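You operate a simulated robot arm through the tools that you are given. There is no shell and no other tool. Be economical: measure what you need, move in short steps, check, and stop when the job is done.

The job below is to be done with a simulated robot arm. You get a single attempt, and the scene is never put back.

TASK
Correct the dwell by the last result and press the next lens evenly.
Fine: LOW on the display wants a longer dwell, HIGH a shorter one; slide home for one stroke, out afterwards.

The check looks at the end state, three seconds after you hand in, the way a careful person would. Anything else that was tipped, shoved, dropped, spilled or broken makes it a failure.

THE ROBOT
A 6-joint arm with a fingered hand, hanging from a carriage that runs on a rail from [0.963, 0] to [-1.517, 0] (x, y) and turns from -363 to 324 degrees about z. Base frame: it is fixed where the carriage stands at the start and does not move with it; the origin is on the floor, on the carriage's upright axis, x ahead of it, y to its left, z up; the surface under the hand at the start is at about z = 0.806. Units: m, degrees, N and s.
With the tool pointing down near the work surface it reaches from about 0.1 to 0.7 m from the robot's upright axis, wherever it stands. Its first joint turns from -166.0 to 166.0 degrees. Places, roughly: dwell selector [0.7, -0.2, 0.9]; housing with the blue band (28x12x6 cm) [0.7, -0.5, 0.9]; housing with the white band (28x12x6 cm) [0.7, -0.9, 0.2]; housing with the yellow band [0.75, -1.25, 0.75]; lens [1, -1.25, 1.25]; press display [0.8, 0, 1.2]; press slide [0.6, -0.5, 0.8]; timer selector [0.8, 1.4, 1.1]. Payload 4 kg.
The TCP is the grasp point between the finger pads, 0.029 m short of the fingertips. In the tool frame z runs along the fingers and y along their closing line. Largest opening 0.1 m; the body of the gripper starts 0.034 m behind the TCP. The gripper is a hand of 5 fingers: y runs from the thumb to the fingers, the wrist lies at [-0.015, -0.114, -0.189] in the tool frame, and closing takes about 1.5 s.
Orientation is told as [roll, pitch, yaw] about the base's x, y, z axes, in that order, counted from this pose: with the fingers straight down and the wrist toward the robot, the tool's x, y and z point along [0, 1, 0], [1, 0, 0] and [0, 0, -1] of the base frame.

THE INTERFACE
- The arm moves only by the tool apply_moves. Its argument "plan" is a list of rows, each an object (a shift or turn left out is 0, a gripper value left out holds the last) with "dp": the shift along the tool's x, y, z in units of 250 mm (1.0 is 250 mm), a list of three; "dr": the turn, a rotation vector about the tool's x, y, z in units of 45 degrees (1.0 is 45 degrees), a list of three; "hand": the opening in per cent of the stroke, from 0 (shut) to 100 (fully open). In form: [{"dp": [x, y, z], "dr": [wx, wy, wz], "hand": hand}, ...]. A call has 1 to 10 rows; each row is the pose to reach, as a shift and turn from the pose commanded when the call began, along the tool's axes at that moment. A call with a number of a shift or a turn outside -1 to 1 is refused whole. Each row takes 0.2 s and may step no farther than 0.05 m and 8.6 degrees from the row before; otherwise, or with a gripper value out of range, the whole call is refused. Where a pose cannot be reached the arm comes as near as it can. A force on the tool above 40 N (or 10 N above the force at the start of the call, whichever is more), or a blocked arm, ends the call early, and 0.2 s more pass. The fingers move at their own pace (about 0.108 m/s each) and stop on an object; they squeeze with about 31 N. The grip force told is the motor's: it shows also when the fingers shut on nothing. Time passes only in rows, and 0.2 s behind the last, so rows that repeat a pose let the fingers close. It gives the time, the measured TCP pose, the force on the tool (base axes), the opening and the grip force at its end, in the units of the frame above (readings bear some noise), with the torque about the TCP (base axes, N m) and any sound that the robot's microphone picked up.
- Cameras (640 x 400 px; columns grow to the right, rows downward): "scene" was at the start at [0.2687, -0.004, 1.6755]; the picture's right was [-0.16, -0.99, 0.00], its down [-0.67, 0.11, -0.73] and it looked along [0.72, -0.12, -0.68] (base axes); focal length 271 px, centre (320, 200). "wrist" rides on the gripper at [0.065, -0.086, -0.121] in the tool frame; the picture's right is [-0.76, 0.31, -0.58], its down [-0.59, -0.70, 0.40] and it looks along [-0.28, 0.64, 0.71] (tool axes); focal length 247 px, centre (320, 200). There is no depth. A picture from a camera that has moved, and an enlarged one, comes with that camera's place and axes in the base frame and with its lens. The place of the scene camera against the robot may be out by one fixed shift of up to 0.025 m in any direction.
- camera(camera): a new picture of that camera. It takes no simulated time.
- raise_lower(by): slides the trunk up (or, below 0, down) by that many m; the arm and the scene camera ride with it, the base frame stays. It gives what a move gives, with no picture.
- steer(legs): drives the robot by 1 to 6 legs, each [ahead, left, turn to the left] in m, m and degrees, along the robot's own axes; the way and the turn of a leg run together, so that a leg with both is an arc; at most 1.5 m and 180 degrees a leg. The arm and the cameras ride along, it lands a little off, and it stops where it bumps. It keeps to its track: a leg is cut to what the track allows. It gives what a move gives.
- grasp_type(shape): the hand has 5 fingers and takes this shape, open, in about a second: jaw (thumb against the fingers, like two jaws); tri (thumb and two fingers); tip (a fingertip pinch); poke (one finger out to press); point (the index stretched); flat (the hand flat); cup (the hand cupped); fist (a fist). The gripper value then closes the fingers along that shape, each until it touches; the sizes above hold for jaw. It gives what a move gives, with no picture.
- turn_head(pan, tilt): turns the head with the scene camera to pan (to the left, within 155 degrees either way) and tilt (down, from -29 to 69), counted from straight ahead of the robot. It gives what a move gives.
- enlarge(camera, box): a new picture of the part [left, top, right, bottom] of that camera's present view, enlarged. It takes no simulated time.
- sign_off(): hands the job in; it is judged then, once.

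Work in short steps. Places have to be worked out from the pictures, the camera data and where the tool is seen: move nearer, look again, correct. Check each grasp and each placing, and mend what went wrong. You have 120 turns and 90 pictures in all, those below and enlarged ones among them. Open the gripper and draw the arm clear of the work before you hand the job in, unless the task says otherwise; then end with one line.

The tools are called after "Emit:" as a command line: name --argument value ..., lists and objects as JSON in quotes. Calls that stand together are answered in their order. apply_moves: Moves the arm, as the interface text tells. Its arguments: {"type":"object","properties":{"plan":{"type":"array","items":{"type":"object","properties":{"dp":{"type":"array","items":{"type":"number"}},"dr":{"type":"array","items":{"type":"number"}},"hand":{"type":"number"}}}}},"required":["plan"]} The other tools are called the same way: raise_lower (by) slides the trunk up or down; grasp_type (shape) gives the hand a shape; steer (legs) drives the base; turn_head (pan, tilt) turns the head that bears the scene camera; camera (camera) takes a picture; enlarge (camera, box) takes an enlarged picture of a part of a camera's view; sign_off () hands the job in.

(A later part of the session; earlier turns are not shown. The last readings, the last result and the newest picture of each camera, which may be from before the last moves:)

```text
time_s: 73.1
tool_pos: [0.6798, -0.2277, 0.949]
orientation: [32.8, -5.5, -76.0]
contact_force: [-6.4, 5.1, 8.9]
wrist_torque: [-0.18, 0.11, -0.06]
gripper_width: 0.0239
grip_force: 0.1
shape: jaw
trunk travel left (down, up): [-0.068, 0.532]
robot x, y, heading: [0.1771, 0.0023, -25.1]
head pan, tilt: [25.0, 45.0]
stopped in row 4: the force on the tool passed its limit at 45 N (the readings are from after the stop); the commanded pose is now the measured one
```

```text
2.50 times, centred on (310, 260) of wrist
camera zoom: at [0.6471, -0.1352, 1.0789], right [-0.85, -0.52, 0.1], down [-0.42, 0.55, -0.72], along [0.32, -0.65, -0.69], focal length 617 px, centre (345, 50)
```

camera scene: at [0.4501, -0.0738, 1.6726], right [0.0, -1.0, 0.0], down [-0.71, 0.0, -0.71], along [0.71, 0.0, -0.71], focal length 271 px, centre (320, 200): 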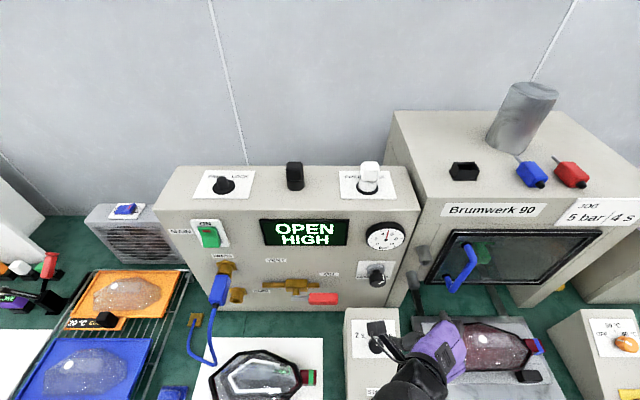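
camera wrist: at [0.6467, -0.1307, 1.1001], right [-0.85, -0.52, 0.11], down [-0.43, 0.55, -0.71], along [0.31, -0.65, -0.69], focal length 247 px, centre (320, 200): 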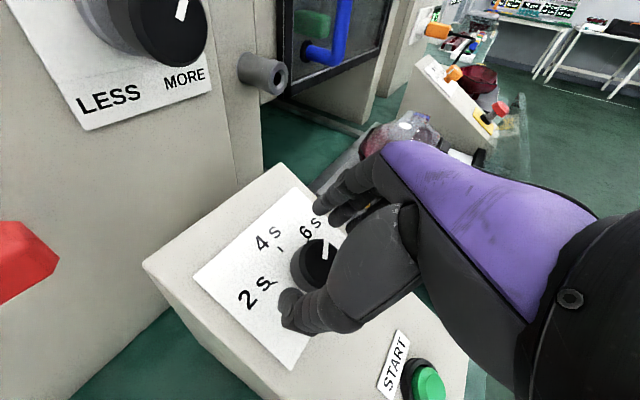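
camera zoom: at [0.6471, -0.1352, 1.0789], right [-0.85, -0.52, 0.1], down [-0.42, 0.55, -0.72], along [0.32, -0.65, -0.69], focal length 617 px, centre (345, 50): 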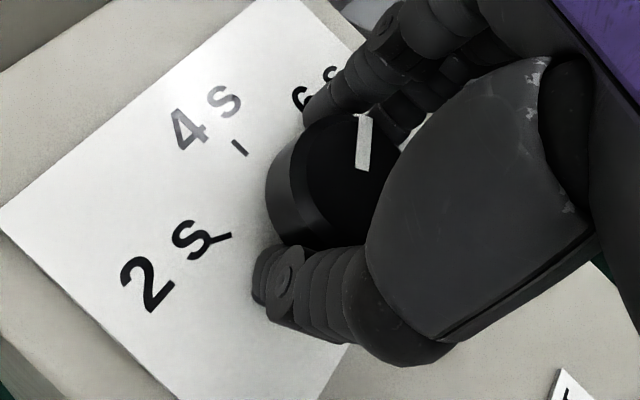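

The pointer now seems to point toward 6 s — the slipping re-twist dragged it. Turning by friction does work, then. I firm up the grip and sweep counter-clockwise.

Emit:
apply_moves --plan '[{"hand": 5}, {"hand": 5}, {"hand": 5}, {"hand": 5}]'

Emit:
apply_moves --plan '[{"dr": [0, 0, -0.16]}, {"dr": [0, 0, -0.32]}, {"dr": [0, 0, -0.48]}, {"dr": [0, 0, -0.64]}, {"dr": [0, 0, -0.8]}, {"dr": [0, 0, -0.96]}]'

Emit:
enlarge --camera "wrist" --box '[220, 180, 400, 340]'

```text
time_s: 74.1
tool_pos: [0.6805, -0.2257, 0.948]
orientation: [32.7, -5.3, -76.0]
contact_force: [-5.1, 18.2, 6.8]
wrist_torque: [0.69, 0.25, 0.33]
gripper_width: 0.0238
grip_force: 31.1
shape: jaw
trunk travel left (down, up): [-0.068, 0.532]
robot x, y, heading: [0.183, 0.0008, -24.8]
head pan, tilt: [25.0, 45.0]
```

```text
time_s: 75.5
tool_pos: [0.6792, -0.224, 0.9493]
orientation: [21.6, -25.8, -36.2]
contact_force: [-2.6, 12.8, -10.6]
wrist_torque: [0.46, 0.37, 0.13]
gripper_width: 0.0245
grip_force: 30.6
shape: jaw
trunk travel left (down, up): [-0.068, 0.532]
robot x, y, heading: [0.1793, -0.0003, -24.8]
head pan, tilt: [25.0, 45.0]
```

```text
2.50 times, centred on (310, 260) of wrist
camera zoom: at [0.58, -0.1305, 1.0353], right [-0.41, -0.84, 0.37], down [-0.54, -0.1, -0.83], along [0.73, -0.54, -0.41], focal length 617 px, centre (345, 50)
```

zoom: 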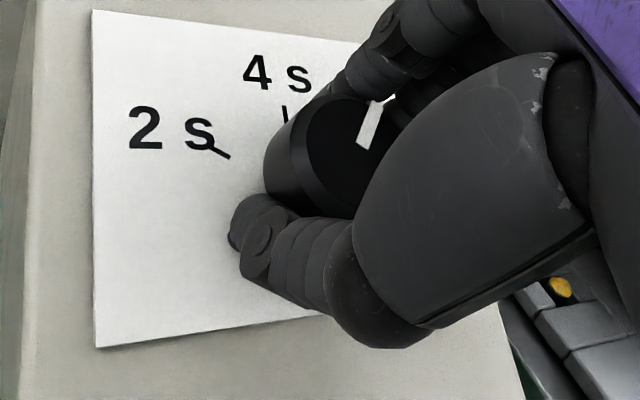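

The knob has come roughly halfway from 6 back to 4. I continue ~9° more to the limit.

Emit:
apply_moves --plan '[{"dr": [0, 0, -0.1]}, {"dr": [0, 0, -0.2]}]'

Emit:
enlarge --camera "wrist" --box '[220, 180, 400, 340]'

```text
time_s: 76.2
tool_pos: [0.6794, -0.2245, 0.948]
orientation: [17.7, -28.7, -27.2]
contact_force: [26.5, 8.5, -5.2]
wrist_torque: [0.4, 2.8, -2.62]
gripper_width: 0.0243
grip_force: 30.9
shape: jaw
trunk travel left (down, up): [-0.068, 0.532]
robot x, y, heading: [0.1754, -0.0004, -24.9]
head pan, tilt: [25.0, 45.0]
stopped in row 2: the force on the tool passed its limit at 46 N (the readings are from after the stop); the commanded pose is now the measured one
```

```text
2.50 times, centred on (310, 260) of wrist
camera zoom: at [0.5676, -0.1384, 1.0266], right [-0.31, -0.85, 0.43], down [-0.51, -0.23, -0.83], along [0.8, -0.47, -0.37], focal length 617 px, centre (345, 50)
```

zoom: 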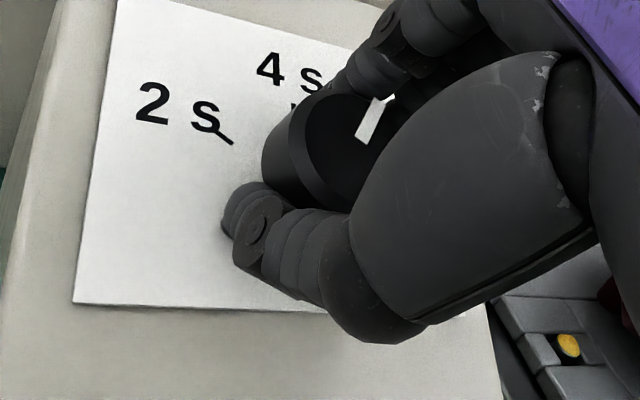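

I release fully in place and look where the knob settles.

Emit:
apply_moves --plan '[{"hand": 30}, {"hand": 60}, {"hand": 80}, {"hand": 80}]'

Emit:
enlarge --camera "wrist" --box '[220, 180, 400, 340]'

```text
time_s: 77.2
tool_pos: [0.6806, -0.2301, 0.9512]
orientation: [17.5, -29.0, -27.3]
contact_force: [20.1, -0.5, 32.4]
wrist_torque: [1.42, 4.42, -2.47]
gripper_width: 0.0765
grip_force: 0.1
shape: jaw
trunk travel left (down, up): [-0.068, 0.532]
robot x, y, heading: [0.1814, -0.0002, -24.8]
head pan, tilt: [25.0, 45.0]
```

```text
2.50 times, centred on (310, 260) of wrist
camera zoom: at [0.5689, -0.1423, 1.0287], right [-0.31, -0.85, 0.43], down [-0.51, -0.23, -0.83], along [0.8, -0.48, -0.36], focal length 617 px, centre (345, 50)
```

zoom: 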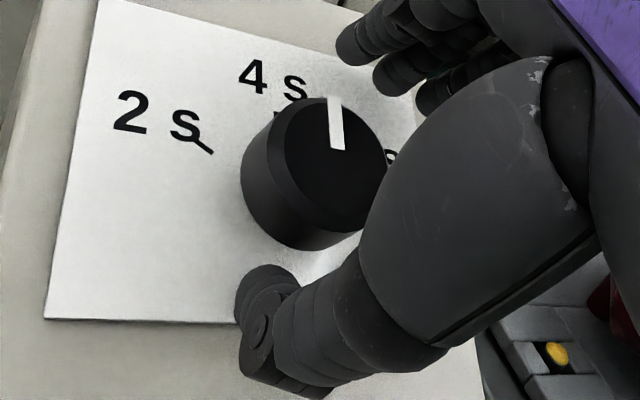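

It snapped to 4 s, so a full ~50° sweep passes the mid-detent. I back off slightly, twist back with the hand open (no dragging), and repeat from 4 s.

Emit:
apply_moves --plan '[{"dp": [0, 0, -0.04], "hand": 90}, {"dp": [0, 0, -0.04], "dr": [0, 0, 0.18]}, {"dp": [0, 0, -0.04], "dr": [0, 0, 0.36]}, {"dp": [0, 0, -0.04], "dr": [0, 0, 0.54]}, {"dp": [0, 0, -0.04], "dr": [0, 0, 0.72]}, {"dp": [0, 0, -0.04], "dr": [0, 0, 0.9]}, {"dp": [0, 0, -0.04], "dr": [0, 0, 1]}]'

Emit:
apply_moves --plan '[{"dr": [0, 0, 0.1], "hand": 70}, {"dr": [0, 0, 0.18], "hand": 70}]'

Emit:
enlarge --camera "wrist" --box '[220, 180, 400, 340]'

```text
time_s: 78.8
tool_pos: [0.6757, -0.2289, 0.958]
orientation: [32.2, -8.8, -70.3]
contact_force: [-0.5, 0.3, 0.4]
wrist_torque: [0.02, -0.04, 0.02]
gripper_width: 0.0898
grip_force: 0.0
shape: jaw
trunk travel left (down, up): [-0.068, 0.532]
robot x, y, heading: [0.1774, -0.0033, -24.9]
head pan, tilt: [25.0, 45.0]
```

```text
time_s: 79.4
tool_pos: [0.6749, -0.2297, 0.9584]
orientation: [33.0, -4.5, -77.2]
contact_force: [-0.6, -0.2, 0.5]
wrist_torque: [0.01, 0.0, 0.0]
gripper_width: 0.0699
grip_force: 0.0
shape: jaw
trunk travel left (down, up): [-0.068, 0.532]
robot x, y, heading: [0.1785, -0.0028, -24.7]
head pan, tilt: [25.0, 45.0]
```

```text
2.50 times, centred on (310, 260) of wrist
camera zoom: at [0.6443, -0.1384, 1.0894], right [-0.86, -0.5, 0.09], down [-0.41, 0.57, -0.71], along [0.3, -0.65, -0.7], focal length 617 px, centre (345, 50)
```

zoom: 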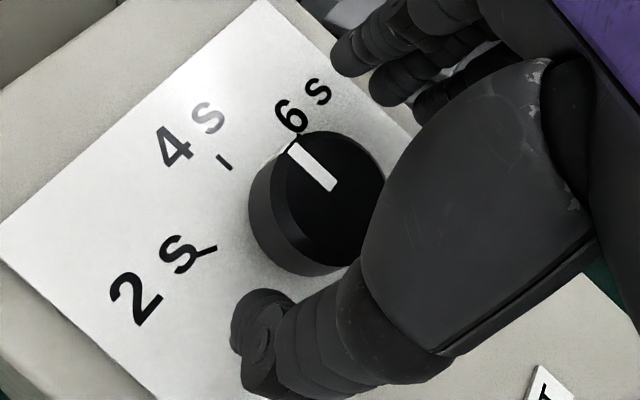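

Knob confirmed at 4 s. I centre (contact forces said more +y), descend, close firmly.

Emit:
apply_moves --plan '[{"dp": [0, -0.025, 0.0], "dr": [0, 0, 0.07]}, {"dp": [0, -0.025, 0.025], "dr": [0, 0, 0.07]}, {"dp": [0, -0.025, 0.047], "dr": [0, 0, 0.07]}]'

Emit:
apply_moves --plan '[{"hand": 50}, {"hand": 40}, {"hand": 30}, {"hand": 20}, {"hand": 10}, {"hand": 0}, {"hand": 0}, {"hand": 0}]'

```text
time_s: 80.2
tool_pos: [0.6783, -0.2255, 0.9508]
orientation: [33.5, -2.9, -79.9]
contact_force: [-9.5, -0.6, 15.8]
wrist_torque: [-0.66, 0.08, -0.39]
gripper_width: 0.0695
grip_force: 0.1
shape: jaw
trunk travel left (down, up): [-0.068, 0.532]
robot x, y, heading: [0.1778, -0.0013, -24.7]
head pan, tilt: [25.0, 45.0]
```

```text
time_s: 81.1
tool_pos: [0.6786, -0.2238, 0.9496]
orientation: [33.6, -3.0, -79.7]
contact_force: [-4.3, 1.5, 7.1]
wrist_torque: [-0.18, 0.08, -0.02]
gripper_width: 0.0224
grip_force: 0.1
shape: jaw
trunk travel left (down, up): [-0.068, 0.532]
robot x, y, heading: [0.1795, -0.0012, -24.8]
head pan, tilt: [25.0, 45.0]
stopped in row 4: the force on the tool passed its limit at 44 N (the readings are from after the stop); the commanded pose is now the measured one
```

Firm the grip and sweep the full range in two calls without releasing.

Emit:
apply_moves --plan '[{"hand": 0}, {"hand": 0}, {"hand": 0}, {"hand": 0}]'

Emit:
apply_moves --plan '[{"dr": [0, 0, -0.15]}, {"dr": [0, 0, -0.3]}, {"dr": [0, 0, -0.45]}, {"dr": [0, 0, -0.6]}, {"dr": [0, 0, -0.75]}, {"dr": [0, 0, -0.9]}, {"dr": [0, 0, -1.0]}]'

Emit:
apply_moves --plan '[{"dr": [0, 0, -0.07]}, {"dr": [0, 0, -0.14]}, {"dr": [0, 0, -0.2]}]'

Emit:
enlarge --camera "wrist" --box '[220, 180, 400, 340]'

```text
time_s: 82.1
tool_pos: [0.6795, -0.2228, 0.9498]
orientation: [33.4, -2.9, -79.8]
contact_force: [4.0, 6.3, -4.8]
wrist_torque: [-0.11, 0.04, -0.03]
gripper_width: 0.0256
grip_force: 31.3
shape: jaw
trunk travel left (down, up): [-0.068, 0.532]
robot x, y, heading: [0.1774, -0.0006, -24.6]
head pan, tilt: [25.0, 45.0]
```

```text
time_s: 83.7
tool_pos: [0.6775, -0.2217, 0.9491]
orientation: [22.9, -25.0, -39.2]
contact_force: [0.7, 10.0, -11.8]
wrist_torque: [0.37, 0.45, 0.14]
gripper_width: 0.0259
grip_force: 31.0
shape: jaw
trunk travel left (down, up): [-0.068, 0.532]
robot x, y, heading: [0.1792, -0.0014, -24.9]
head pan, tilt: [25.0, 45.0]
```

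```text
time_s: 84.5
tool_pos: [0.6792, -0.2205, 0.9499]
orientation: [18.7, -28.3, -29.7]
contact_force: [1.8, 9.3, -15.1]
wrist_torque: [0.28, 0.33, 0.1]
gripper_width: 0.0259
grip_force: 30.9
shape: jaw
trunk travel left (down, up): [-0.068, 0.532]
robot x, y, heading: [0.1826, -0.0005, -25.0]
head pan, tilt: [25.0, 45.0]
```

```text
2.50 times, centred on (310, 260) of wrist
camera zoom: at [0.5696, -0.1312, 1.0277], right [-0.34, -0.85, 0.41], down [-0.52, -0.2, -0.83], along [0.79, -0.49, -0.37], focal length 617 px, centre (345, 50)
```

zoom: 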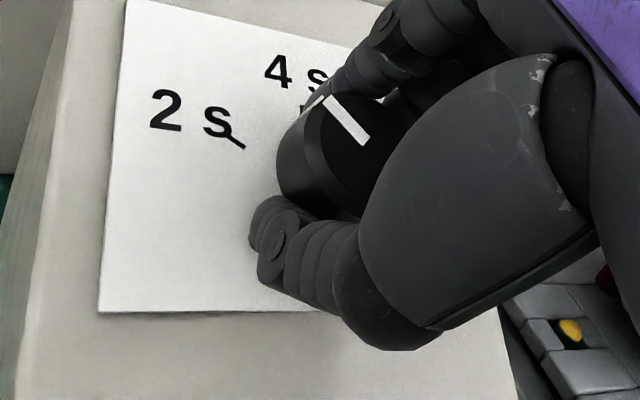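

The pointer is ~31° CCW of 4 s, right about mid. I squeeze out 3° more, then release.

Emit:
apply_moves --plan '[{"dr": [0, 0, -0.04]}, {"dr": [0, 0, -0.08]}]'

Emit:
apply_moves --plan '[{"hand": 30}, {"hand": 60}, {"hand": 75}, {"hand": 75}]'

Emit:
enlarge --camera "wrist" --box '[220, 180, 400, 340]'

```text
time_s: 85.2
tool_pos: [0.6778, -0.2216, 0.9475]
orientation: [17.6, -28.9, -26.7]
contact_force: [30.1, 6.7, -7.1]
wrist_torque: [0.35, 2.86, -2.61]
gripper_width: 0.0264
grip_force: 30.9
shape: jaw
trunk travel left (down, up): [-0.068, 0.532]
robot x, y, heading: [0.1813, -0.0019, -24.7]
head pan, tilt: [25.0, 45.0]
stopped in row 2: the force on the tool passed its limit at 59 N (the readings are from after the stop); the commanded pose is now the measured one
```

```text
time_s: 86.2
tool_pos: [0.6789, -0.2236, 0.9491]
orientation: [17.3, -29.2, -26.7]
contact_force: [30.6, -0.5, 10.8]
wrist_torque: [1.17, 4.02, -2.82]
gripper_width: 0.0745
grip_force: 0.1
shape: jaw
trunk travel left (down, up): [-0.068, 0.532]
robot x, y, heading: [0.1832, 0.0015, -25.2]
head pan, tilt: [25.0, 45.0]
```

```text
2.50 times, centred on (310, 260) of wrist
camera zoom: at [0.5663, -0.1371, 1.0261], right [-0.3, -0.85, 0.43], down [-0.51, -0.24, -0.83], along [0.81, -0.47, -0.36], focal length 617 px, centre (345, 50)
```

zoom: 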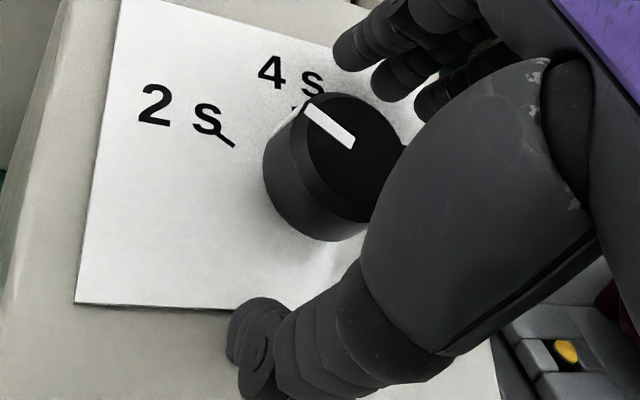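

The pointer now parallels the 2 s tick. I retreat along the tool axis, raise the trunk, and verify with the scene camera.

Emit:
apply_moves --plan '[{"dp": [0, 0, -0.06], "dr": [0, 0, 0.06]}, {"dp": [0, 0, -0.14], "dr": [0, 0, 0.12]}, {"dp": [0, 0, -0.24], "dr": [0, 0, 0.12]}, {"dp": [0, 0, -0.3], "dr": [0, 0, 0.12]}]'

Emit:
raise_lower --by 0.2

Emit:
camera --camera "wrist"

```text
time_s: 87.2
tool_pos: [0.6377, -0.2294, 1.0106]
orientation: [20.2, -27.3, -32.6]
contact_force: [0.5, 0.6, -0.2]
wrist_torque: [0.03, -0.01, -0.01]
gripper_width: 0.0746
grip_force: 0.1
shape: jaw
trunk travel left (down, up): [-0.068, 0.532]
robot x, y, heading: [0.1827, -0.0031, -24.8]
head pan, tilt: [25.0, 45.0]
```

```text
time_s: 89.3
tool_pos: [0.6357, -0.229, 1.2103]
orientation: [20.0, -27.3, -32.4]
contact_force: [-0.9, 0.3, 0.9]
wrist_torque: [0.01, -0.01, -0.03]
gripper_width: 0.0747
grip_force: 0.1
shape: jaw
trunk travel left (down, up): [-0.268, 0.332]
robot x, y, heading: [0.1811, 0.0028, -25.1]
head pan, tilt: [25.0, 45.0]
```

```text
22 pictures are left
camera wrist: at [0.5323, -0.1375, 1.2926], right [-0.37, -0.84, 0.39], down [-0.53, -0.16, -0.84], along [0.77, -0.51, -0.39], focal length 247 px, centre (320, 200)
```

wrist: 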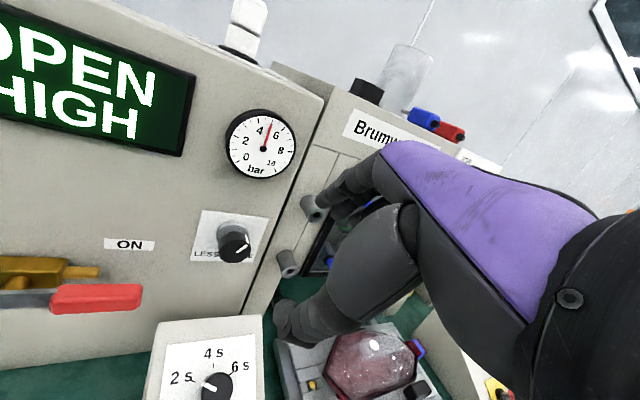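

The selector is on 2 s. Next the slide: I turn the carriage toward it, move it forward, straighten the hand to vertical, and take the one-finger poke shape.

Emit:
steer --legs '[[0, 0, -40], [0.051, 0.109, 0]]'

Emit:
apply_moves --plan '[{"dr": [0.124, -0.082, 0]}, {"dr": [0.247, -0.164, 0]}, {"dr": [0.371, -0.246, 0]}, {"dr": [0.494, -0.328, 0]}, {"dr": [0.618, -0.41, 0]}]'

Emit:
grasp_type --shape "poke"

Emit:
camera --camera "wrist"

Emit:
camera --camera "scene"

```text
time_s: 92.4
tool_pos: [0.5085, -0.4662, 1.211]
orientation: [20.1, -27.4, -71.7]
contact_force: [0.2, 0.2, -0.3]
wrist_torque: [0.05, 0.01, 0.01]
gripper_width: 0.0748
grip_force: 0.1
shape: jaw
trunk travel left (down, up): [-0.268, 0.332]
robot x, y, heading: [0.2999, -0.0002, -64.1]
head pan, tilt: [25.0, 45.0]
```

```text
time_s: 93.6
tool_pos: [0.5347, -0.526, 1.1511]
orientation: [0.0, -0.3, -66.9]
contact_force: [0.5, 0.1, 0.4]
wrist_torque: [0.03, 0.01, -0.01]
gripper_width: 0.0752
grip_force: 0.0
shape: jaw
out of reach, approached as far as the arm can: row 2, 3, 4, 5
trunk travel left (down, up): [-0.268, 0.332]
robot x, y, heading: [0.3006, -0.0013, -64.4]
head pan, tilt: [25.0, 45.0]
```

```text
time_s: 94.5
tool_pos: [0.5343, -0.5255, 1.151]
orientation: [0.2, -0.4, -66.8]
contact_force: [0.5, 0.0, 0.1]
wrist_torque: [-0.01, 0.03, -0.01]
gripper_width: 0.0001
grip_force: 0.0
shape: poke
trunk travel left (down, up): [-0.268, 0.332]
robot x, y, heading: [0.2945, -0.0039, -64.0]
head pan, tilt: [25.0, 45.0]
```

```text
21 pictures are left
camera wrist: at [0.5621, -0.4206, 1.2725], right [-0.58, -0.58, 0.58], down [-0.82, 0.41, -0.41], along [0.0, -0.71, -0.71], focal length 247 px, centre (320, 200)
```

wrist: 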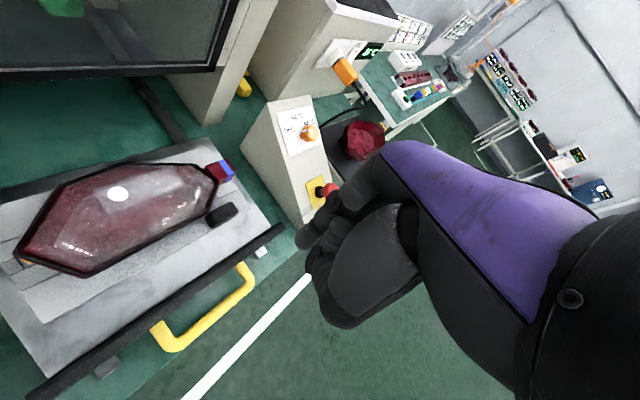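

```text
20 pictures are left
camera scene: at [0.4364, -0.2217, 1.5657], right [-0.63, -0.78, 0.0], down [-0.55, 0.45, -0.71], along [0.55, -0.45, -0.71], focal length 271 px, centre (320, 200)
```

scene: 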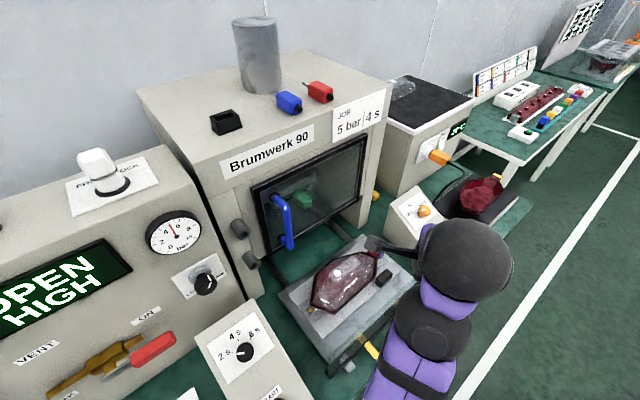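

The poke fingertip sits about 28 mm below the TCP. I plan to push the handle with it from the front: go to (0.465,-0.508) and descend in front of the bar.

Emit:
apply_moves --plan '[{"dp": [-0.113, -0.087, 0.1]}, {"dp": [-0.226, -0.173, 0.2]}, {"dp": [-0.226, -0.173, 0.36]}, {"dp": [-0.226, -0.173, 0.52]}, {"dp": [-0.226, -0.173, 0.68]}, {"dp": [-0.226, -0.173, 0.84]}]'

Emit:
camera --camera "wrist"

```text
time_s: 95.9
tool_pos: [0.4635, -0.5046, 0.9373]
orientation: [0.0, 0.0, -66.8]
contact_force: [-0.3, 0.4, 0.0]
wrist_torque: [0.01, 0.0, 0.0]
gripper_width: 0.0
grip_force: 0.1
shape: poke
trunk travel left (down, up): [-0.268, 0.332]
robot x, y, heading: [0.2968, -0.0005, -63.9]
head pan, tilt: [25.0, 45.0]
```

```text
19 pictures are left
camera wrist: at [0.4917, -0.4009, 1.0599], right [-0.57, -0.58, 0.58], down [-0.82, 0.41, -0.4], along [-0.01, -0.7, -0.71], focal length 247 px, centre (320, 200)
```

wrist: 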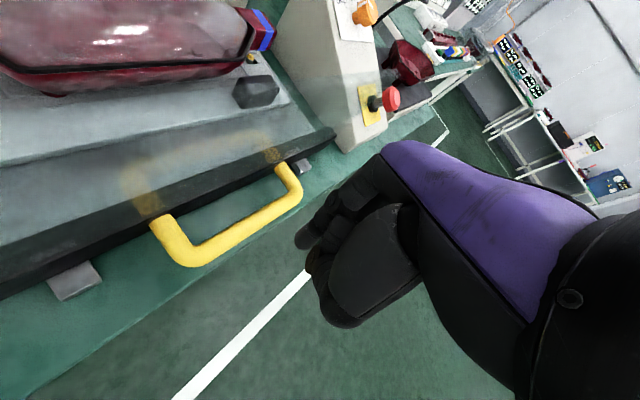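

Handle bar confirmed at ≈(0.503,-0.501,0.863). I descend in front of it, then push gently along +x.

Emit:
apply_moves --plan '[{"dp": [0, 0, 0.14]}, {"dp": [0, 0, 0.27]}, {"dp": [0.04, 0.016, 0.27]}, {"dp": [0.09, 0.036, 0.27]}, {"dp": [0.14, 0.056, 0.27]}, {"dp": [0.2, 0.08, 0.27]}]'

Emit:
camera --camera "wrist"

```text
time_s: 97.3
tool_pos: [0.5215, -0.5065, 0.8728]
orientation: [-0.1, -0.1, -66.6]
contact_force: [1.7, 0.8, 2.2]
wrist_torque: [-0.03, 0.03, -0.02]
gripper_width: 0.0002
grip_force: 0.0
shape: poke
out of reach, approached as far as the arm can: row 1, 2, 3
trunk travel left (down, up): [-0.268, 0.332]
robot x, y, heading: [0.3026, 0.0038, -64.2]
head pan, tilt: [25.0, 45.0]
```

```text
18 pictures are left
camera wrist: at [0.5489, -0.4011, 0.9948], right [-0.58, -0.58, 0.58], down [-0.82, 0.41, -0.4], along [-0.01, -0.7, -0.71], focal length 247 px, centre (320, 200)
```

wrist: 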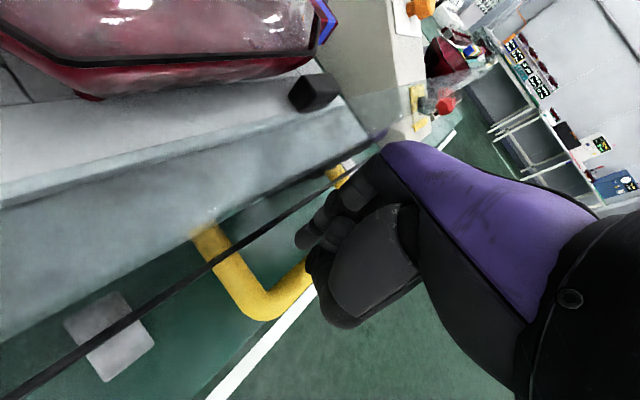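

The bar now appears at x≈0.522 (was 0.503) with just ~2 N, so the slide seems to roll easily. I push 5 cm further and check that it follows.

Emit:
apply_moves --plan '[{"dp": [0.06, 0.026, 0]}, {"dp": [0.12, 0.052, 0]}, {"dp": [0.184, 0.079, 0]}, {"dp": [0.184, 0.079, 0]}]'

Emit:
camera --camera "scene"

```text
time_s: 98.3
tool_pos: [0.5712, -0.506, 0.8725]
orientation: [0.0, -0.1, -66.7]
contact_force: [1.9, -0.1, 4.5]
wrist_torque: [0.0, -0.06, -0.01]
gripper_width: 0.0
grip_force: 0.1
shape: poke
trunk travel left (down, up): [-0.268, 0.332]
robot x, y, heading: [0.2961, -0.0023, -64.2]
head pan, tilt: [25.0, 45.0]
```

```text
17 pictures are left
camera scene: at [0.4369, -0.2218, 1.5657], right [-0.63, -0.78, 0.0], down [-0.55, 0.45, -0.71], along [0.55, -0.45, -0.71], focal length 271 px, centre (320, 200)
```

scene: 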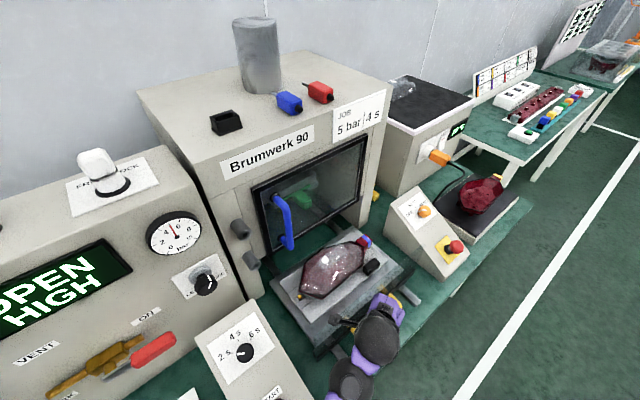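

The slide follows. I keep pushing another 12 cm at gentle speed.

Emit:
apply_moves --plan '[{"dp": [0.074, 0.031, 0]}, {"dp": [0.147, 0.063, 0]}, {"dp": [0.22, 0.095, 0]}, {"dp": [0.294, 0.126, 0]}, {"dp": [0.368, 0.158, 0]}, {"dp": [0.441, 0.189, 0]}]'

Emit:
camera --camera "scene"

```text
time_s: 99.7
tool_pos: [0.6896, -0.5059, 0.8736]
orientation: [0.0, 0.0, -66.7]
contact_force: [0.7, 0.3, 1.5]
wrist_torque: [0.02, -0.02, 0.02]
gripper_width: 0.0002
grip_force: 0.2
shape: poke
trunk travel left (down, up): [-0.268, 0.332]
robot x, y, heading: [0.2992, -0.0012, -63.8]
head pan, tilt: [25.0, 45.0]
```

```text
16 pictures are left
camera scene: at [0.4368, -0.2217, 1.5656], right [-0.63, -0.78, 0.0], down [-0.55, 0.45, -0.71], along [0.55, -0.45, -0.71], focal length 271 px, centre (320, 200)
```

scene: 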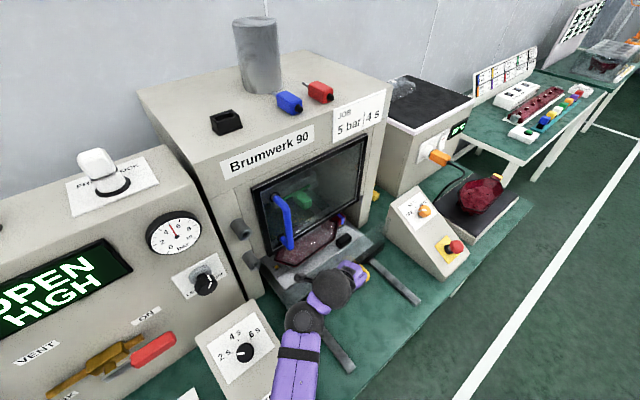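

Moving in cleanly, no obstruction. I push on another 5 cm with the arm.

Emit:
apply_moves --plan '[{"dp": [0.06, 0.026, 0]}, {"dp": [0.12, 0.052, 0]}, {"dp": [0.184, 0.079, 0]}, {"dp": [0.22, 0.095, 0]}]'

Emit:
camera --camera "scene"

```text
time_s: 100.7
tool_pos: [0.7499, -0.5056, 0.8727]
orientation: [0.1, -0.3, -66.8]
contact_force: [-0.7, -1.2, 2.4]
wrist_torque: [-0.01, -0.09, -0.03]
gripper_width: 0.0
grip_force: 0.0
shape: poke
trunk travel left (down, up): [-0.268, 0.332]
robot x, y, heading: [0.3, 0.0025, -63.9]
head pan, tilt: [25.0, 45.0]
```

```text
15 pictures are left
camera scene: at [0.4364, -0.2219, 1.5657], right [-0.63, -0.78, 0.0], down [-0.55, 0.45, -0.71], along [0.55, -0.45, -0.71], focal length 271 px, centre (320, 200)
```

scene: 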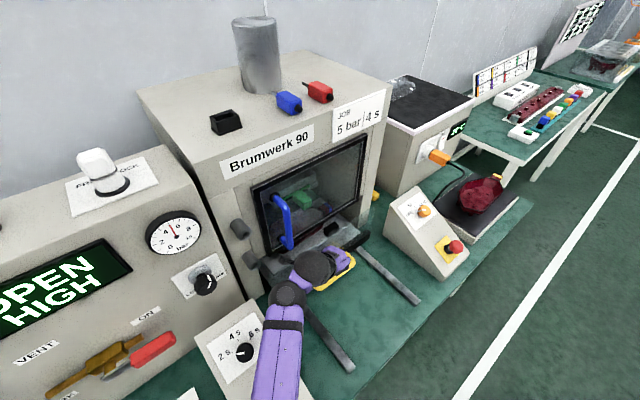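

Nearly home. I advance in small 1 cm increments, watching for the stop.

Emit:
apply_moves --plan '[{"dp": [0.037, 0.016, 0]}, {"dp": [0.074, 0.032, 0]}, {"dp": [0.11, 0.047, 0]}, {"dp": [0.147, 0.063, 0]}, {"dp": [0.184, 0.079, 0]}, {"dp": [0.184, 0.079, 0]}]'

Emit:
enlarge --camera "scene" --box '[220, 150, 400, 320]'

```text
time_s: 101.9
tool_pos: [0.7908, -0.5076, 0.8727]
orientation: [-0.2, -0.2, -66.7]
contact_force: [-23.1, 11.8, 9.5]
wrist_torque: [-1.2, -3.19, 3.26]
gripper_width: 0.0001
grip_force: 0.0
shape: poke
trunk travel left (down, up): [-0.268, 0.332]
robot x, y, heading: [0.2986, -0.0017, -64.2]
head pan, tilt: [25.0, 45.0]
stopped in row 6: the force on the tool passed its limit at 46 N (the readings are from after the stop); the commanded pose is now the measured one
```

```text
2.35 times, centred on (310, 235) of scene
camera zoom: at [0.4334, -0.2212, 1.565], right [-0.63, -0.78, 0.0], down [-0.55, 0.45, -0.71], along [0.55, -0.45, -0.71], focal length 637 px, centre (344, 118)
```

zoom: 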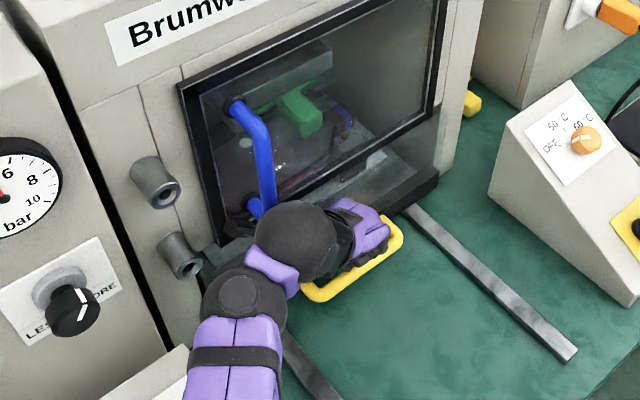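

The finger is actually inside the handle loop (hooked), pushing the front plate — handy for pulling later. The stop came from the wrist touching the blue door handle, not from home. I pull back 9 cm, turn the hand to yaw ≈-35° so the wrist trails behind, and bring the carriage a little forward.

Emit:
apply_moves --plan '[{"dp": [-0.083, -0.036, 0]}, {"dp": [-0.166, -0.071, 0]}, {"dp": [-0.25, -0.107, 0]}, {"dp": [-0.331, -0.142, 0]}]'

Emit:
apply_moves --plan '[{"dr": [0, 0, -0.15]}, {"dr": [0, 0, -0.3]}, {"dr": [0, 0, -0.45]}, {"dr": [0, 0, -0.6]}]'

Emit:
enlarge --camera "scene" --box '[220, 150, 400, 320]'

```text
time_s: 102.9
tool_pos: [0.7039, -0.5066, 0.8734]
orientation: [0.1, -0.3, -66.9]
contact_force: [0.6, -0.4, 0.2]
wrist_torque: [0.02, 0.04, -0.03]
gripper_width: 0.0
grip_force: 0.2
shape: poke
trunk travel left (down, up): [-0.268, 0.332]
robot x, y, heading: [0.2981, 0.0013, -64.1]
head pan, tilt: [25.0, 45.0]
```

```text
time_s: 103.9
tool_pos: [0.7051, -0.5066, 0.874]
orientation: [-0.1, -0.2, -39.7]
contact_force: [0.0, 0.6, 0.2]
wrist_torque: [0.0, -0.03, 0.04]
gripper_width: 0.0002
grip_force: 0.0
shape: poke
trunk travel left (down, up): [-0.268, 0.332]
robot x, y, heading: [0.2983, -0.0009, -64.1]
head pan, tilt: [25.0, 45.0]
```

```text
2.35 times, centred on (310, 235) of scene
camera zoom: at [0.4358, -0.2219, 1.5657], right [-0.63, -0.78, 0.0], down [-0.55, 0.45, -0.71], along [0.55, -0.45, -0.71], focal length 637 px, centre (344, 118)
```

zoom: 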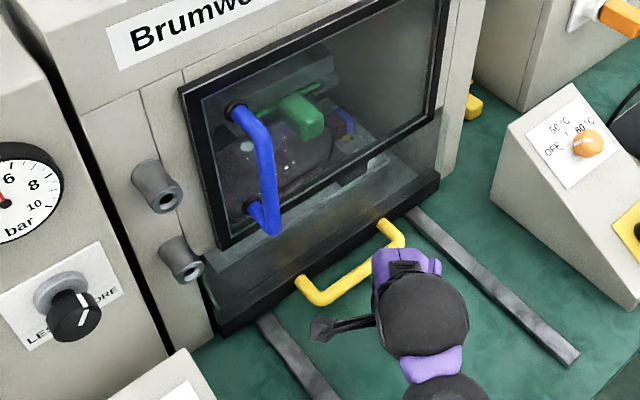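

Correction: the finger was in front of the bar, so the slide stayed deep in, and the handle is now free to see. With the hand turned to yaw -40°, I bring the carriage 6 cm forward and push on until it stops.

Emit:
steer --legs '[[0.0263, 0.0539, 0]]'

Emit:
apply_moves --plan '[{"dp": [0.026, 0.031, 0]}, {"dp": [0.051, 0.062, 0]}, {"dp": [0.077, 0.092, 0]}, {"dp": [0.102, 0.123, 0]}, {"dp": [0.128, 0.154, 0]}, {"dp": [0.153, 0.185, 0]}]'

Emit:
enlarge --camera "scene" --box '[200, 150, 380, 320]'

```text
time_s: 104.9
tool_pos: [0.7661, -0.5069, 0.8741]
orientation: [-0.1, -0.3, -39.6]
contact_force: [-0.1, -1.0, 0.3]
wrist_torque: [-0.01, -0.02, 0.01]
gripper_width: 0.0
grip_force: 0.1
shape: poke
trunk travel left (down, up): [-0.268, 0.332]
robot x, y, heading: [0.3548, -0.0025, -64.1]
head pan, tilt: [25.0, 45.0]
```

```text
time_s: 105.8
tool_pos: [0.7852, -0.5103, 0.8724]
orientation: [-0.1, 0.0, -40.5]
contact_force: [-20.8, 7.5, 7.7]
wrist_torque: [-0.27, -1.05, -0.03]
gripper_width: 0.0
grip_force: 0.1
shape: poke
trunk travel left (down, up): [-0.268, 0.332]
robot x, y, heading: [0.358, -0.001, -64.1]
head pan, tilt: [25.0, 45.0]
stopped in row 4: the force on the tool passed its limit at 46 N (the readings are from after the stop); the commanded pose is now the measured one
```

```text
2.35 times, centred on (290, 235) of scene
camera zoom: at [0.4923, -0.2217, 1.5652], right [-0.63, -0.77, 0.0], down [-0.55, 0.45, -0.71], along [0.55, -0.45, -0.71], focal length 637 px, centre (391, 118)
```

zoom: 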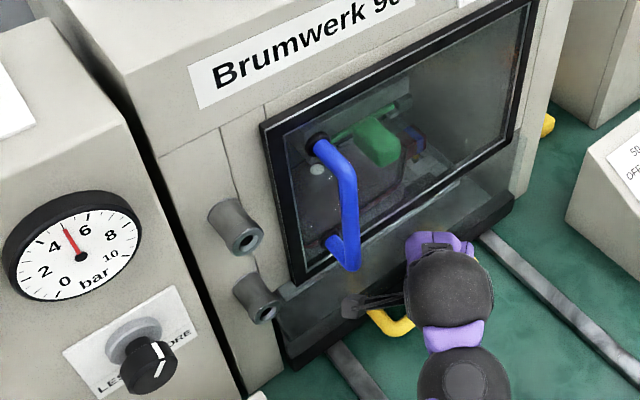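

Contact is now low on the hand (≈5 cm above TCP) against the front plate, with a hard stop: the slide looks home. I retreat and check the slide and the display.

Emit:
apply_moves --plan '[{"dp": [-0.08, -0.1, 0]}, {"dp": [-0.16, -0.2, 0]}, {"dp": [-0.24, -0.3, 0]}, {"dp": [-0.32, -0.4, -0.05]}, {"dp": [-0.36, -0.45, -0.2]}, {"dp": [-0.36, -0.45, -0.38]}, {"dp": [-0.36, -0.45, -0.56]}]'

Emit:
turn_head --pan 52 --tilt 36

Emit:
camera --camera "scene"

```text
time_s: 107.4
tool_pos: [0.6712, -0.5395, 0.9712]
orientation: [-0.1, -0.3, -40.1]
contact_force: [-0.4, 0.3, 0.8]
wrist_torque: [0.0, 0.0, 0.03]
gripper_width: 0.0002
grip_force: 0.0
shape: poke
out of reach, approached as far as the arm can: row 6, 7
trunk travel left (down, up): [-0.268, 0.332]
robot x, y, heading: [0.3547, -0.0004, -64.2]
head pan, tilt: [25.0, 45.0]
```

```text
time_s: 108.3
tool_pos: [0.6709, -0.5387, 0.9709]
orientation: [-0.1, -0.3, -40.1]
contact_force: [0.1, -0.9, 0.0]
wrist_torque: [-0.01, 0.0, -0.01]
gripper_width: 0.0
grip_force: 0.0
shape: poke
trunk travel left (down, up): [-0.268, 0.332]
robot x, y, heading: [0.3576, -0.0016, -64.5]
head pan, tilt: [52.0, 36.0]
```

```text
11 pictures are left
camera scene: at [0.5172, -0.1892, 1.5789], right [-0.21, -0.98, 0.0], down [-0.57, 0.12, -0.81], along [0.79, -0.17, -0.59], focal length 271 px, centre (320, 200)
```

scene: 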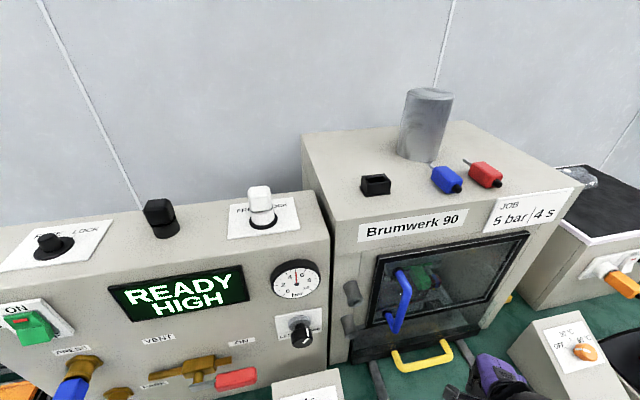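

The display reads READY, so the slide is home. For START I raise the trunk, drive back along the rail, and turn so the arm faces the START box.

Emit:
raise_lower --by 0.1

Emit:
steer --legs '[[-0.1076, -0.2256, 0], [0, 0, 34]]'

```text
time_s: 109.6
tool_pos: [0.6697, -0.5389, 1.0709]
orientation: [-0.2, -0.3, -40.2]
contact_force: [-0.5, -1.0, 0.1]
wrist_torque: [0.01, 0.02, -0.02]
gripper_width: 0.0001
grip_force: 0.1
shape: poke
trunk travel left (down, up): [-0.368, 0.232]
robot x, y, heading: [0.3581, 0.0018, -64.4]
head pan, tilt: [52.0, 36.0]
```

```text
time_s: 113.1
tool_pos: [0.6618, -0.2736, 1.0703]
orientation: [-0.2, -0.2, -6.4]
contact_force: [-0.5, 0.4, 0.5]
wrist_torque: [0.0, -0.01, 0.01]
gripper_width: 0.0
grip_force: 0.1
shape: poke
trunk travel left (down, up): [-0.368, 0.232]
robot x, y, heading: [0.0981, -0.0013, -30.4]
head pan, tilt: [52.0, 36.0]
```

I untwist to yaw ≈-30° and move above START, then take a wrist picture to locate the fingertip against the button.

Emit:
apply_moves --plan '[{"dp": [0.056, -0.119, 0], "dr": [0, 0, 0.17]}, {"dp": [0.112, -0.238, 0], "dr": [0, 0, 0.34]}, {"dp": [0.168, -0.357, 0], "dr": [0, 0, 0.52]}, {"dp": [0.168, -0.357, 0.2], "dr": [0, 0, 0.52]}, {"dp": [0.168, -0.357, 0.4], "dr": [0, 0, 0.52]}]'

Emit:
camera --camera "wrist"

```text
time_s: 114.3
tool_pos: [0.5953, -0.2106, 0.9927]
orientation: [0.8, -1.2, -25.3]
contact_force: [-2.4, -7.5, 0.9]
wrist_torque: [0.62, -0.13, 0.17]
gripper_width: 0.0001
grip_force: 0.0
shape: poke
out of reach, approached as far as the arm can: row 1, 2, 3, 4, 5
trunk travel left (down, up): [-0.368, 0.232]
robot x, y, heading: [0.1025, 0.0018, -30.2]
head pan, tilt: [52.0, 36.0]
```

```text
10 pictures are left
camera wrist: at [0.5428, -0.1147, 1.1135], right [-0.06, -0.82, 0.57], down [-0.88, -0.23, -0.42], along [0.48, -0.53, -0.7], focal length 247 px, centre (320, 200)
```

wrist: 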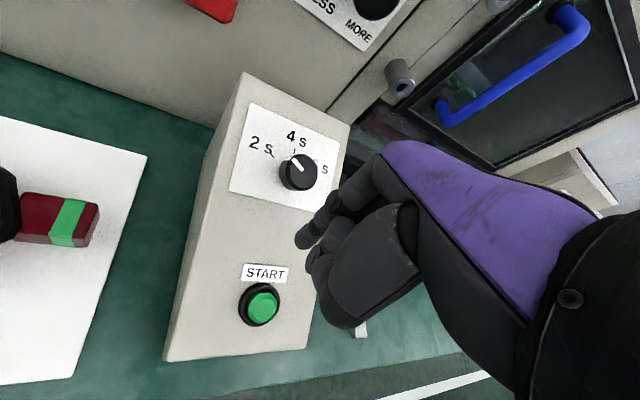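

I enlarge once to confirm the selector and the START button's place.

Emit:
enlarge --camera "wrist" --box '[220, 110, 360, 340]'

```text
1.74 times, centred on (290, 225) of wrist
camera zoom: at [0.5428, -0.1147, 1.1135], right [-0.06, -0.82, 0.57], down [-0.88, -0.23, -0.42], along [0.48, -0.53, -0.7], focal length 430 px, centre (372, 156)
```

zoom: 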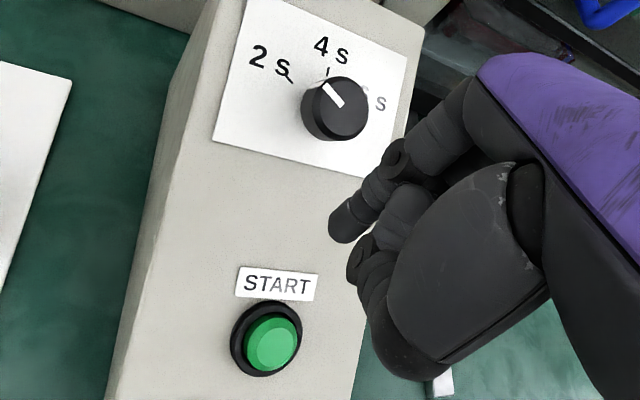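

The pointer parallels the 2 s tick. START ≈(0.573,-0.226,0.852). The fingertip always shows at pixel (304,240), so I'll put the button on that ray and approach along it. First I move the carriage back 0.1 m for reach room.

Emit:
steer --legs '[[-0.0866, -0.05, 0]]'

Emit:
apply_moves --plan '[{"dp": [0.05, 0.037, 0.02]}, {"dp": [0.1, 0.075, 0.08]}, {"dp": [0.153, 0.112, 0.15]}, {"dp": [0.153, 0.112, 0.212]}, {"dp": [0.153, 0.112, 0.212]}]'

Emit:
camera --camera "wrist"

```text
time_s: 115.4
tool_pos: [0.4951, -0.2162, 0.994]
orientation: [2.3, -1.3, -28.5]
contact_force: [-0.3, 0.5, -0.3]
wrist_torque: [0.0, -0.01, -0.02]
gripper_width: 0.0
grip_force: 0.2
shape: poke
trunk travel left (down, up): [-0.368, 0.232]
robot x, y, heading: [0.0017, -0.0021, -30.5]
head pan, tilt: [52.0, 36.0]
```

```text
time_s: 116.6
tool_pos: [0.5387, -0.1961, 0.9433]
orientation: [2.4, -1.3, -28.6]
contact_force: [0.2, -0.9, -0.2]
wrist_torque: [0.02, 0.02, 0.0]
gripper_width: 0.0
grip_force: 0.1
shape: poke
trunk travel left (down, up): [-0.368, 0.232]
robot x, y, heading: [0.003, -0.0021, -30.3]
head pan, tilt: [52.0, 36.0]
```

```text
8 pictures are left
camera wrist: at [0.4916, -0.1003, 1.0648], right [-0.11, -0.83, 0.55], down [-0.88, -0.17, -0.44], along [0.46, -0.54, -0.71], focal length 247 px, centre (320, 200)
```

wrist: 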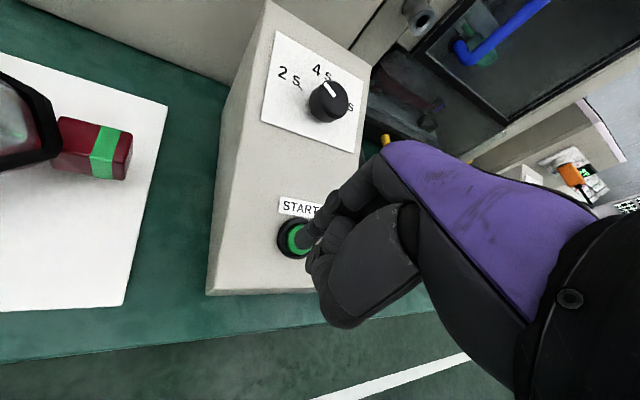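

The button sits almost on the fingertip ray. I approach along that ray in small steps until the button is pressed.

Emit:
apply_moves --plan '[{"dp": [-0.005, 0.032, 0.081]}, {"dp": [-0.025, 0.062, 0.13]}, {"dp": [-0.038, 0.082, 0.162]}, {"dp": [-0.045, 0.093, 0.178]}, {"dp": [-0.051, 0.103, 0.194]}]'

```text
time_s: 117.8
tool_pos: [0.5587, -0.2174, 0.8948]
orientation: [2.3, -1.4, -28.4]
contact_force: [-1.0, 0.9, 2.0]
wrist_torque: [0.0, 0.01, 0.01]
gripper_width: 0.0
grip_force: 0.1
shape: poke
trunk travel left (down, up): [-0.368, 0.232]
robot x, y, heading: [0.0012, -0.0001, -30.2]
head pan, tilt: [52.0, 36.0]
heard: click
```

A click was heard with ~2 N contact. I lift off and look at the display.

Emit:
apply_moves --plan '[{"dp": [0, -0.03, -0.1]}, {"dp": [0, -0.06, -0.25]}, {"dp": [0, -0.06, -0.4]}]'

Emit:
turn_head --pan 28 --tilt 36

Emit:
camera --camera "scene"

```text
time_s: 118.6
tool_pos: [0.5422, -0.2151, 0.9959]
orientation: [2.4, -1.3, -28.5]
contact_force: [0.3, 0.1, -0.4]
wrist_torque: [0.01, -0.01, -0.01]
gripper_width: 0.0
grip_force: 0.1
shape: poke
trunk travel left (down, up): [-0.368, 0.232]
robot x, y, heading: [0.002, 0.0008, -30.6]
head pan, tilt: [52.0, 36.0]
```

```text
time_s: 119.5
tool_pos: [0.5425, -0.2137, 0.9945]
orientation: [2.4, -1.2, -28.5]
contact_force: [0.2, 0.7, -1.3]
wrist_torque: [0.02, 0.02, -0.02]
gripper_width: 0.0002
grip_force: 0.0
shape: poke
trunk travel left (down, up): [-0.368, 0.232]
robot x, y, heading: [0.0064, -0.0017, -30.3]
head pan, tilt: [28.0, 36.0]
```

```text
7 pictures are left
camera scene: at [0.25, -0.0955, 1.679], right [-0.04, -1.0, 0.0], down [-0.59, 0.02, -0.81], along [0.81, -0.03, -0.59], focal length 271 px, centre (320, 200)
```

scene: 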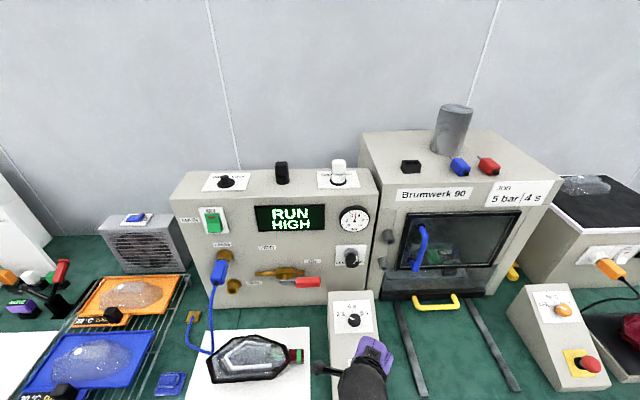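

The display shows RUN. While it dwells I reposition for the pull: turn to the slide, drive forward, with the hand staying at z≈1.0.

Emit:
steer --legs '[[0, 0, -35], [0.1327, 0.291, 0]]'

Emit:
apply_moves --plan '[{"dr": [0, 0, -0.15]}, {"dr": [0, 0, -0.3]}, {"dr": [0, 0, -0.45]}, {"dr": [0, 0, -0.6]}]'

Emit:
turn_head --pan 45 --tilt 42

Emit:
camera --camera "scene"

```text
time_s: 123.3
tool_pos: [0.642, -0.4858, 0.9945]
orientation: [2.3, -1.3, -63.6]
contact_force: [0.1, -0.2, 0.2]
wrist_torque: [0.03, 0.0, -0.02]
gripper_width: 0.0001
grip_force: 0.0
shape: poke
trunk travel left (down, up): [-0.368, 0.232]
robot x, y, heading: [0.3242, -0.0069, -65.6]
head pan, tilt: [28.0, 36.0]
```

```text
time_s: 124.3
tool_pos: [0.6412, -0.4839, 0.9954]
orientation: [1.6, -2.1, -36.5]
contact_force: [-0.7, 0.7, -0.3]
wrist_torque: [-0.01, -0.01, -0.03]
gripper_width: 0.0
grip_force: 0.0
shape: poke
trunk travel left (down, up): [-0.368, 0.232]
robot x, y, heading: [0.3248, 0.002, -65.5]
head pan, tilt: [28.0, 36.0]
```

```text
time_s: 125.1
tool_pos: [0.6431, -0.4846, 0.996]
orientation: [1.5, -2.1, -36.8]
contact_force: [-0.5, 0.4, -0.3]
wrist_torque: [-0.01, 0.01, -0.01]
gripper_width: 0.0001
grip_force: 0.0
shape: poke
trunk travel left (down, up): [-0.368, 0.232]
robot x, y, heading: [0.3239, 0.0001, -65.5]
head pan, tilt: [45.0, 42.0]
```

```text
6 pictures are left
camera scene: at [0.473, -0.202, 1.67], right [-0.35, -0.94, 0.0], down [-0.63, 0.24, -0.74], along [0.7, -0.26, -0.67], focal length 271 px, centre (320, 200)
```

scene: 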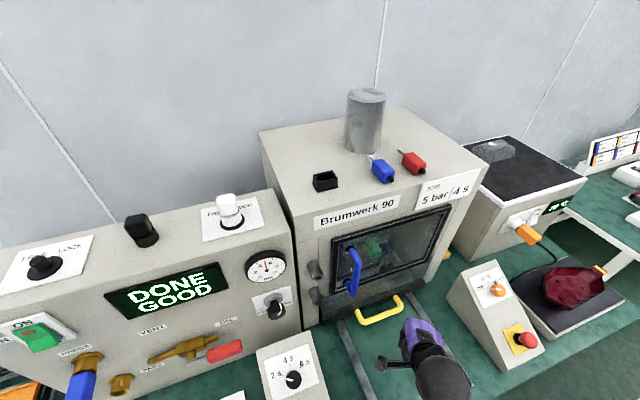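

DONE / GOOD. Now slide out. The bar is at x≈0.778 with the front plate at ≈0.82; I lower to where the fingertip just clears the bar, and move the finger over the gap (x≈0.80, y≈-0.515).

Emit:
apply_moves --plan '[{"dp": [0, 0, 0.14]}, {"dp": [0, 0, 0.28]}, {"dp": [0.07, 0.128, 0.28]}, {"dp": [0.14, 0.257, 0.28]}, {"dp": [0.21, 0.385, 0.28]}, {"dp": [0.281, 0.514, 0.28]}, {"dp": [0.281, 0.514, 0.28]}]'

Emit:
enlarge --camera "wrist" --box '[180, 140, 420, 340]'

```text
time_s: 126.7
tool_pos: [0.7909, -0.5048, 0.9331]
orientation: [1.6, -2.3, -36.5]
contact_force: [1.0, 0.2, 0.1]
wrist_torque: [-0.02, 0.0, -0.02]
gripper_width: 0.0002
grip_force: 0.1
shape: poke
trunk travel left (down, up): [-0.368, 0.232]
robot x, y, heading: [0.3273, 0.002, -65.7]
head pan, tilt: [45.0, 42.0]
```

```text
2.00 times, centred on (300, 240) of wrist
camera zoom: at [0.7564, -0.4019, 1.0526], right [-0.23, -0.79, 0.57], down [-0.9, -0.05, -0.44], along [0.38, -0.61, -0.69], focal length 494 px, centre (360, 120)
```

zoom: 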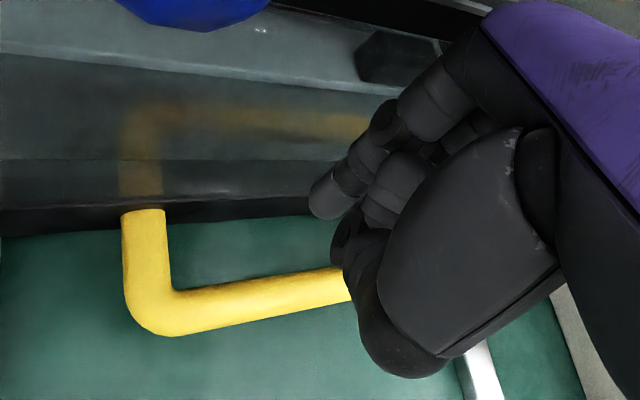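

The fingertip is over the gap (tip x≈0.805; gap 0.785–0.813). I nudge back 4 mm and descend 6 cm between bar and front plate.

Emit:
apply_moves --plan '[{"dp": [-0.01, -0.013, 0.05]}, {"dp": [-0.01, -0.013, 0.1]}, {"dp": [-0.01, -0.013, 0.15]}, {"dp": [-0.01, -0.013, 0.2]}, {"dp": [-0.01, -0.013, 0.25]}]'

```text
time_s: 127.9
tool_pos: [0.7881, -0.5081, 0.8728]
orientation: [1.6, -2.3, -36.7]
contact_force: [-25.0, 10.4, 26.5]
wrist_torque: [-0.35, -2.25, -0.03]
gripper_width: 0.0001
grip_force: 0.0
shape: poke
trunk travel left (down, up): [-0.368, 0.232]
robot x, y, heading: [0.3275, 0.0009, -65.6]
head pan, tilt: [45.0, 42.0]
```

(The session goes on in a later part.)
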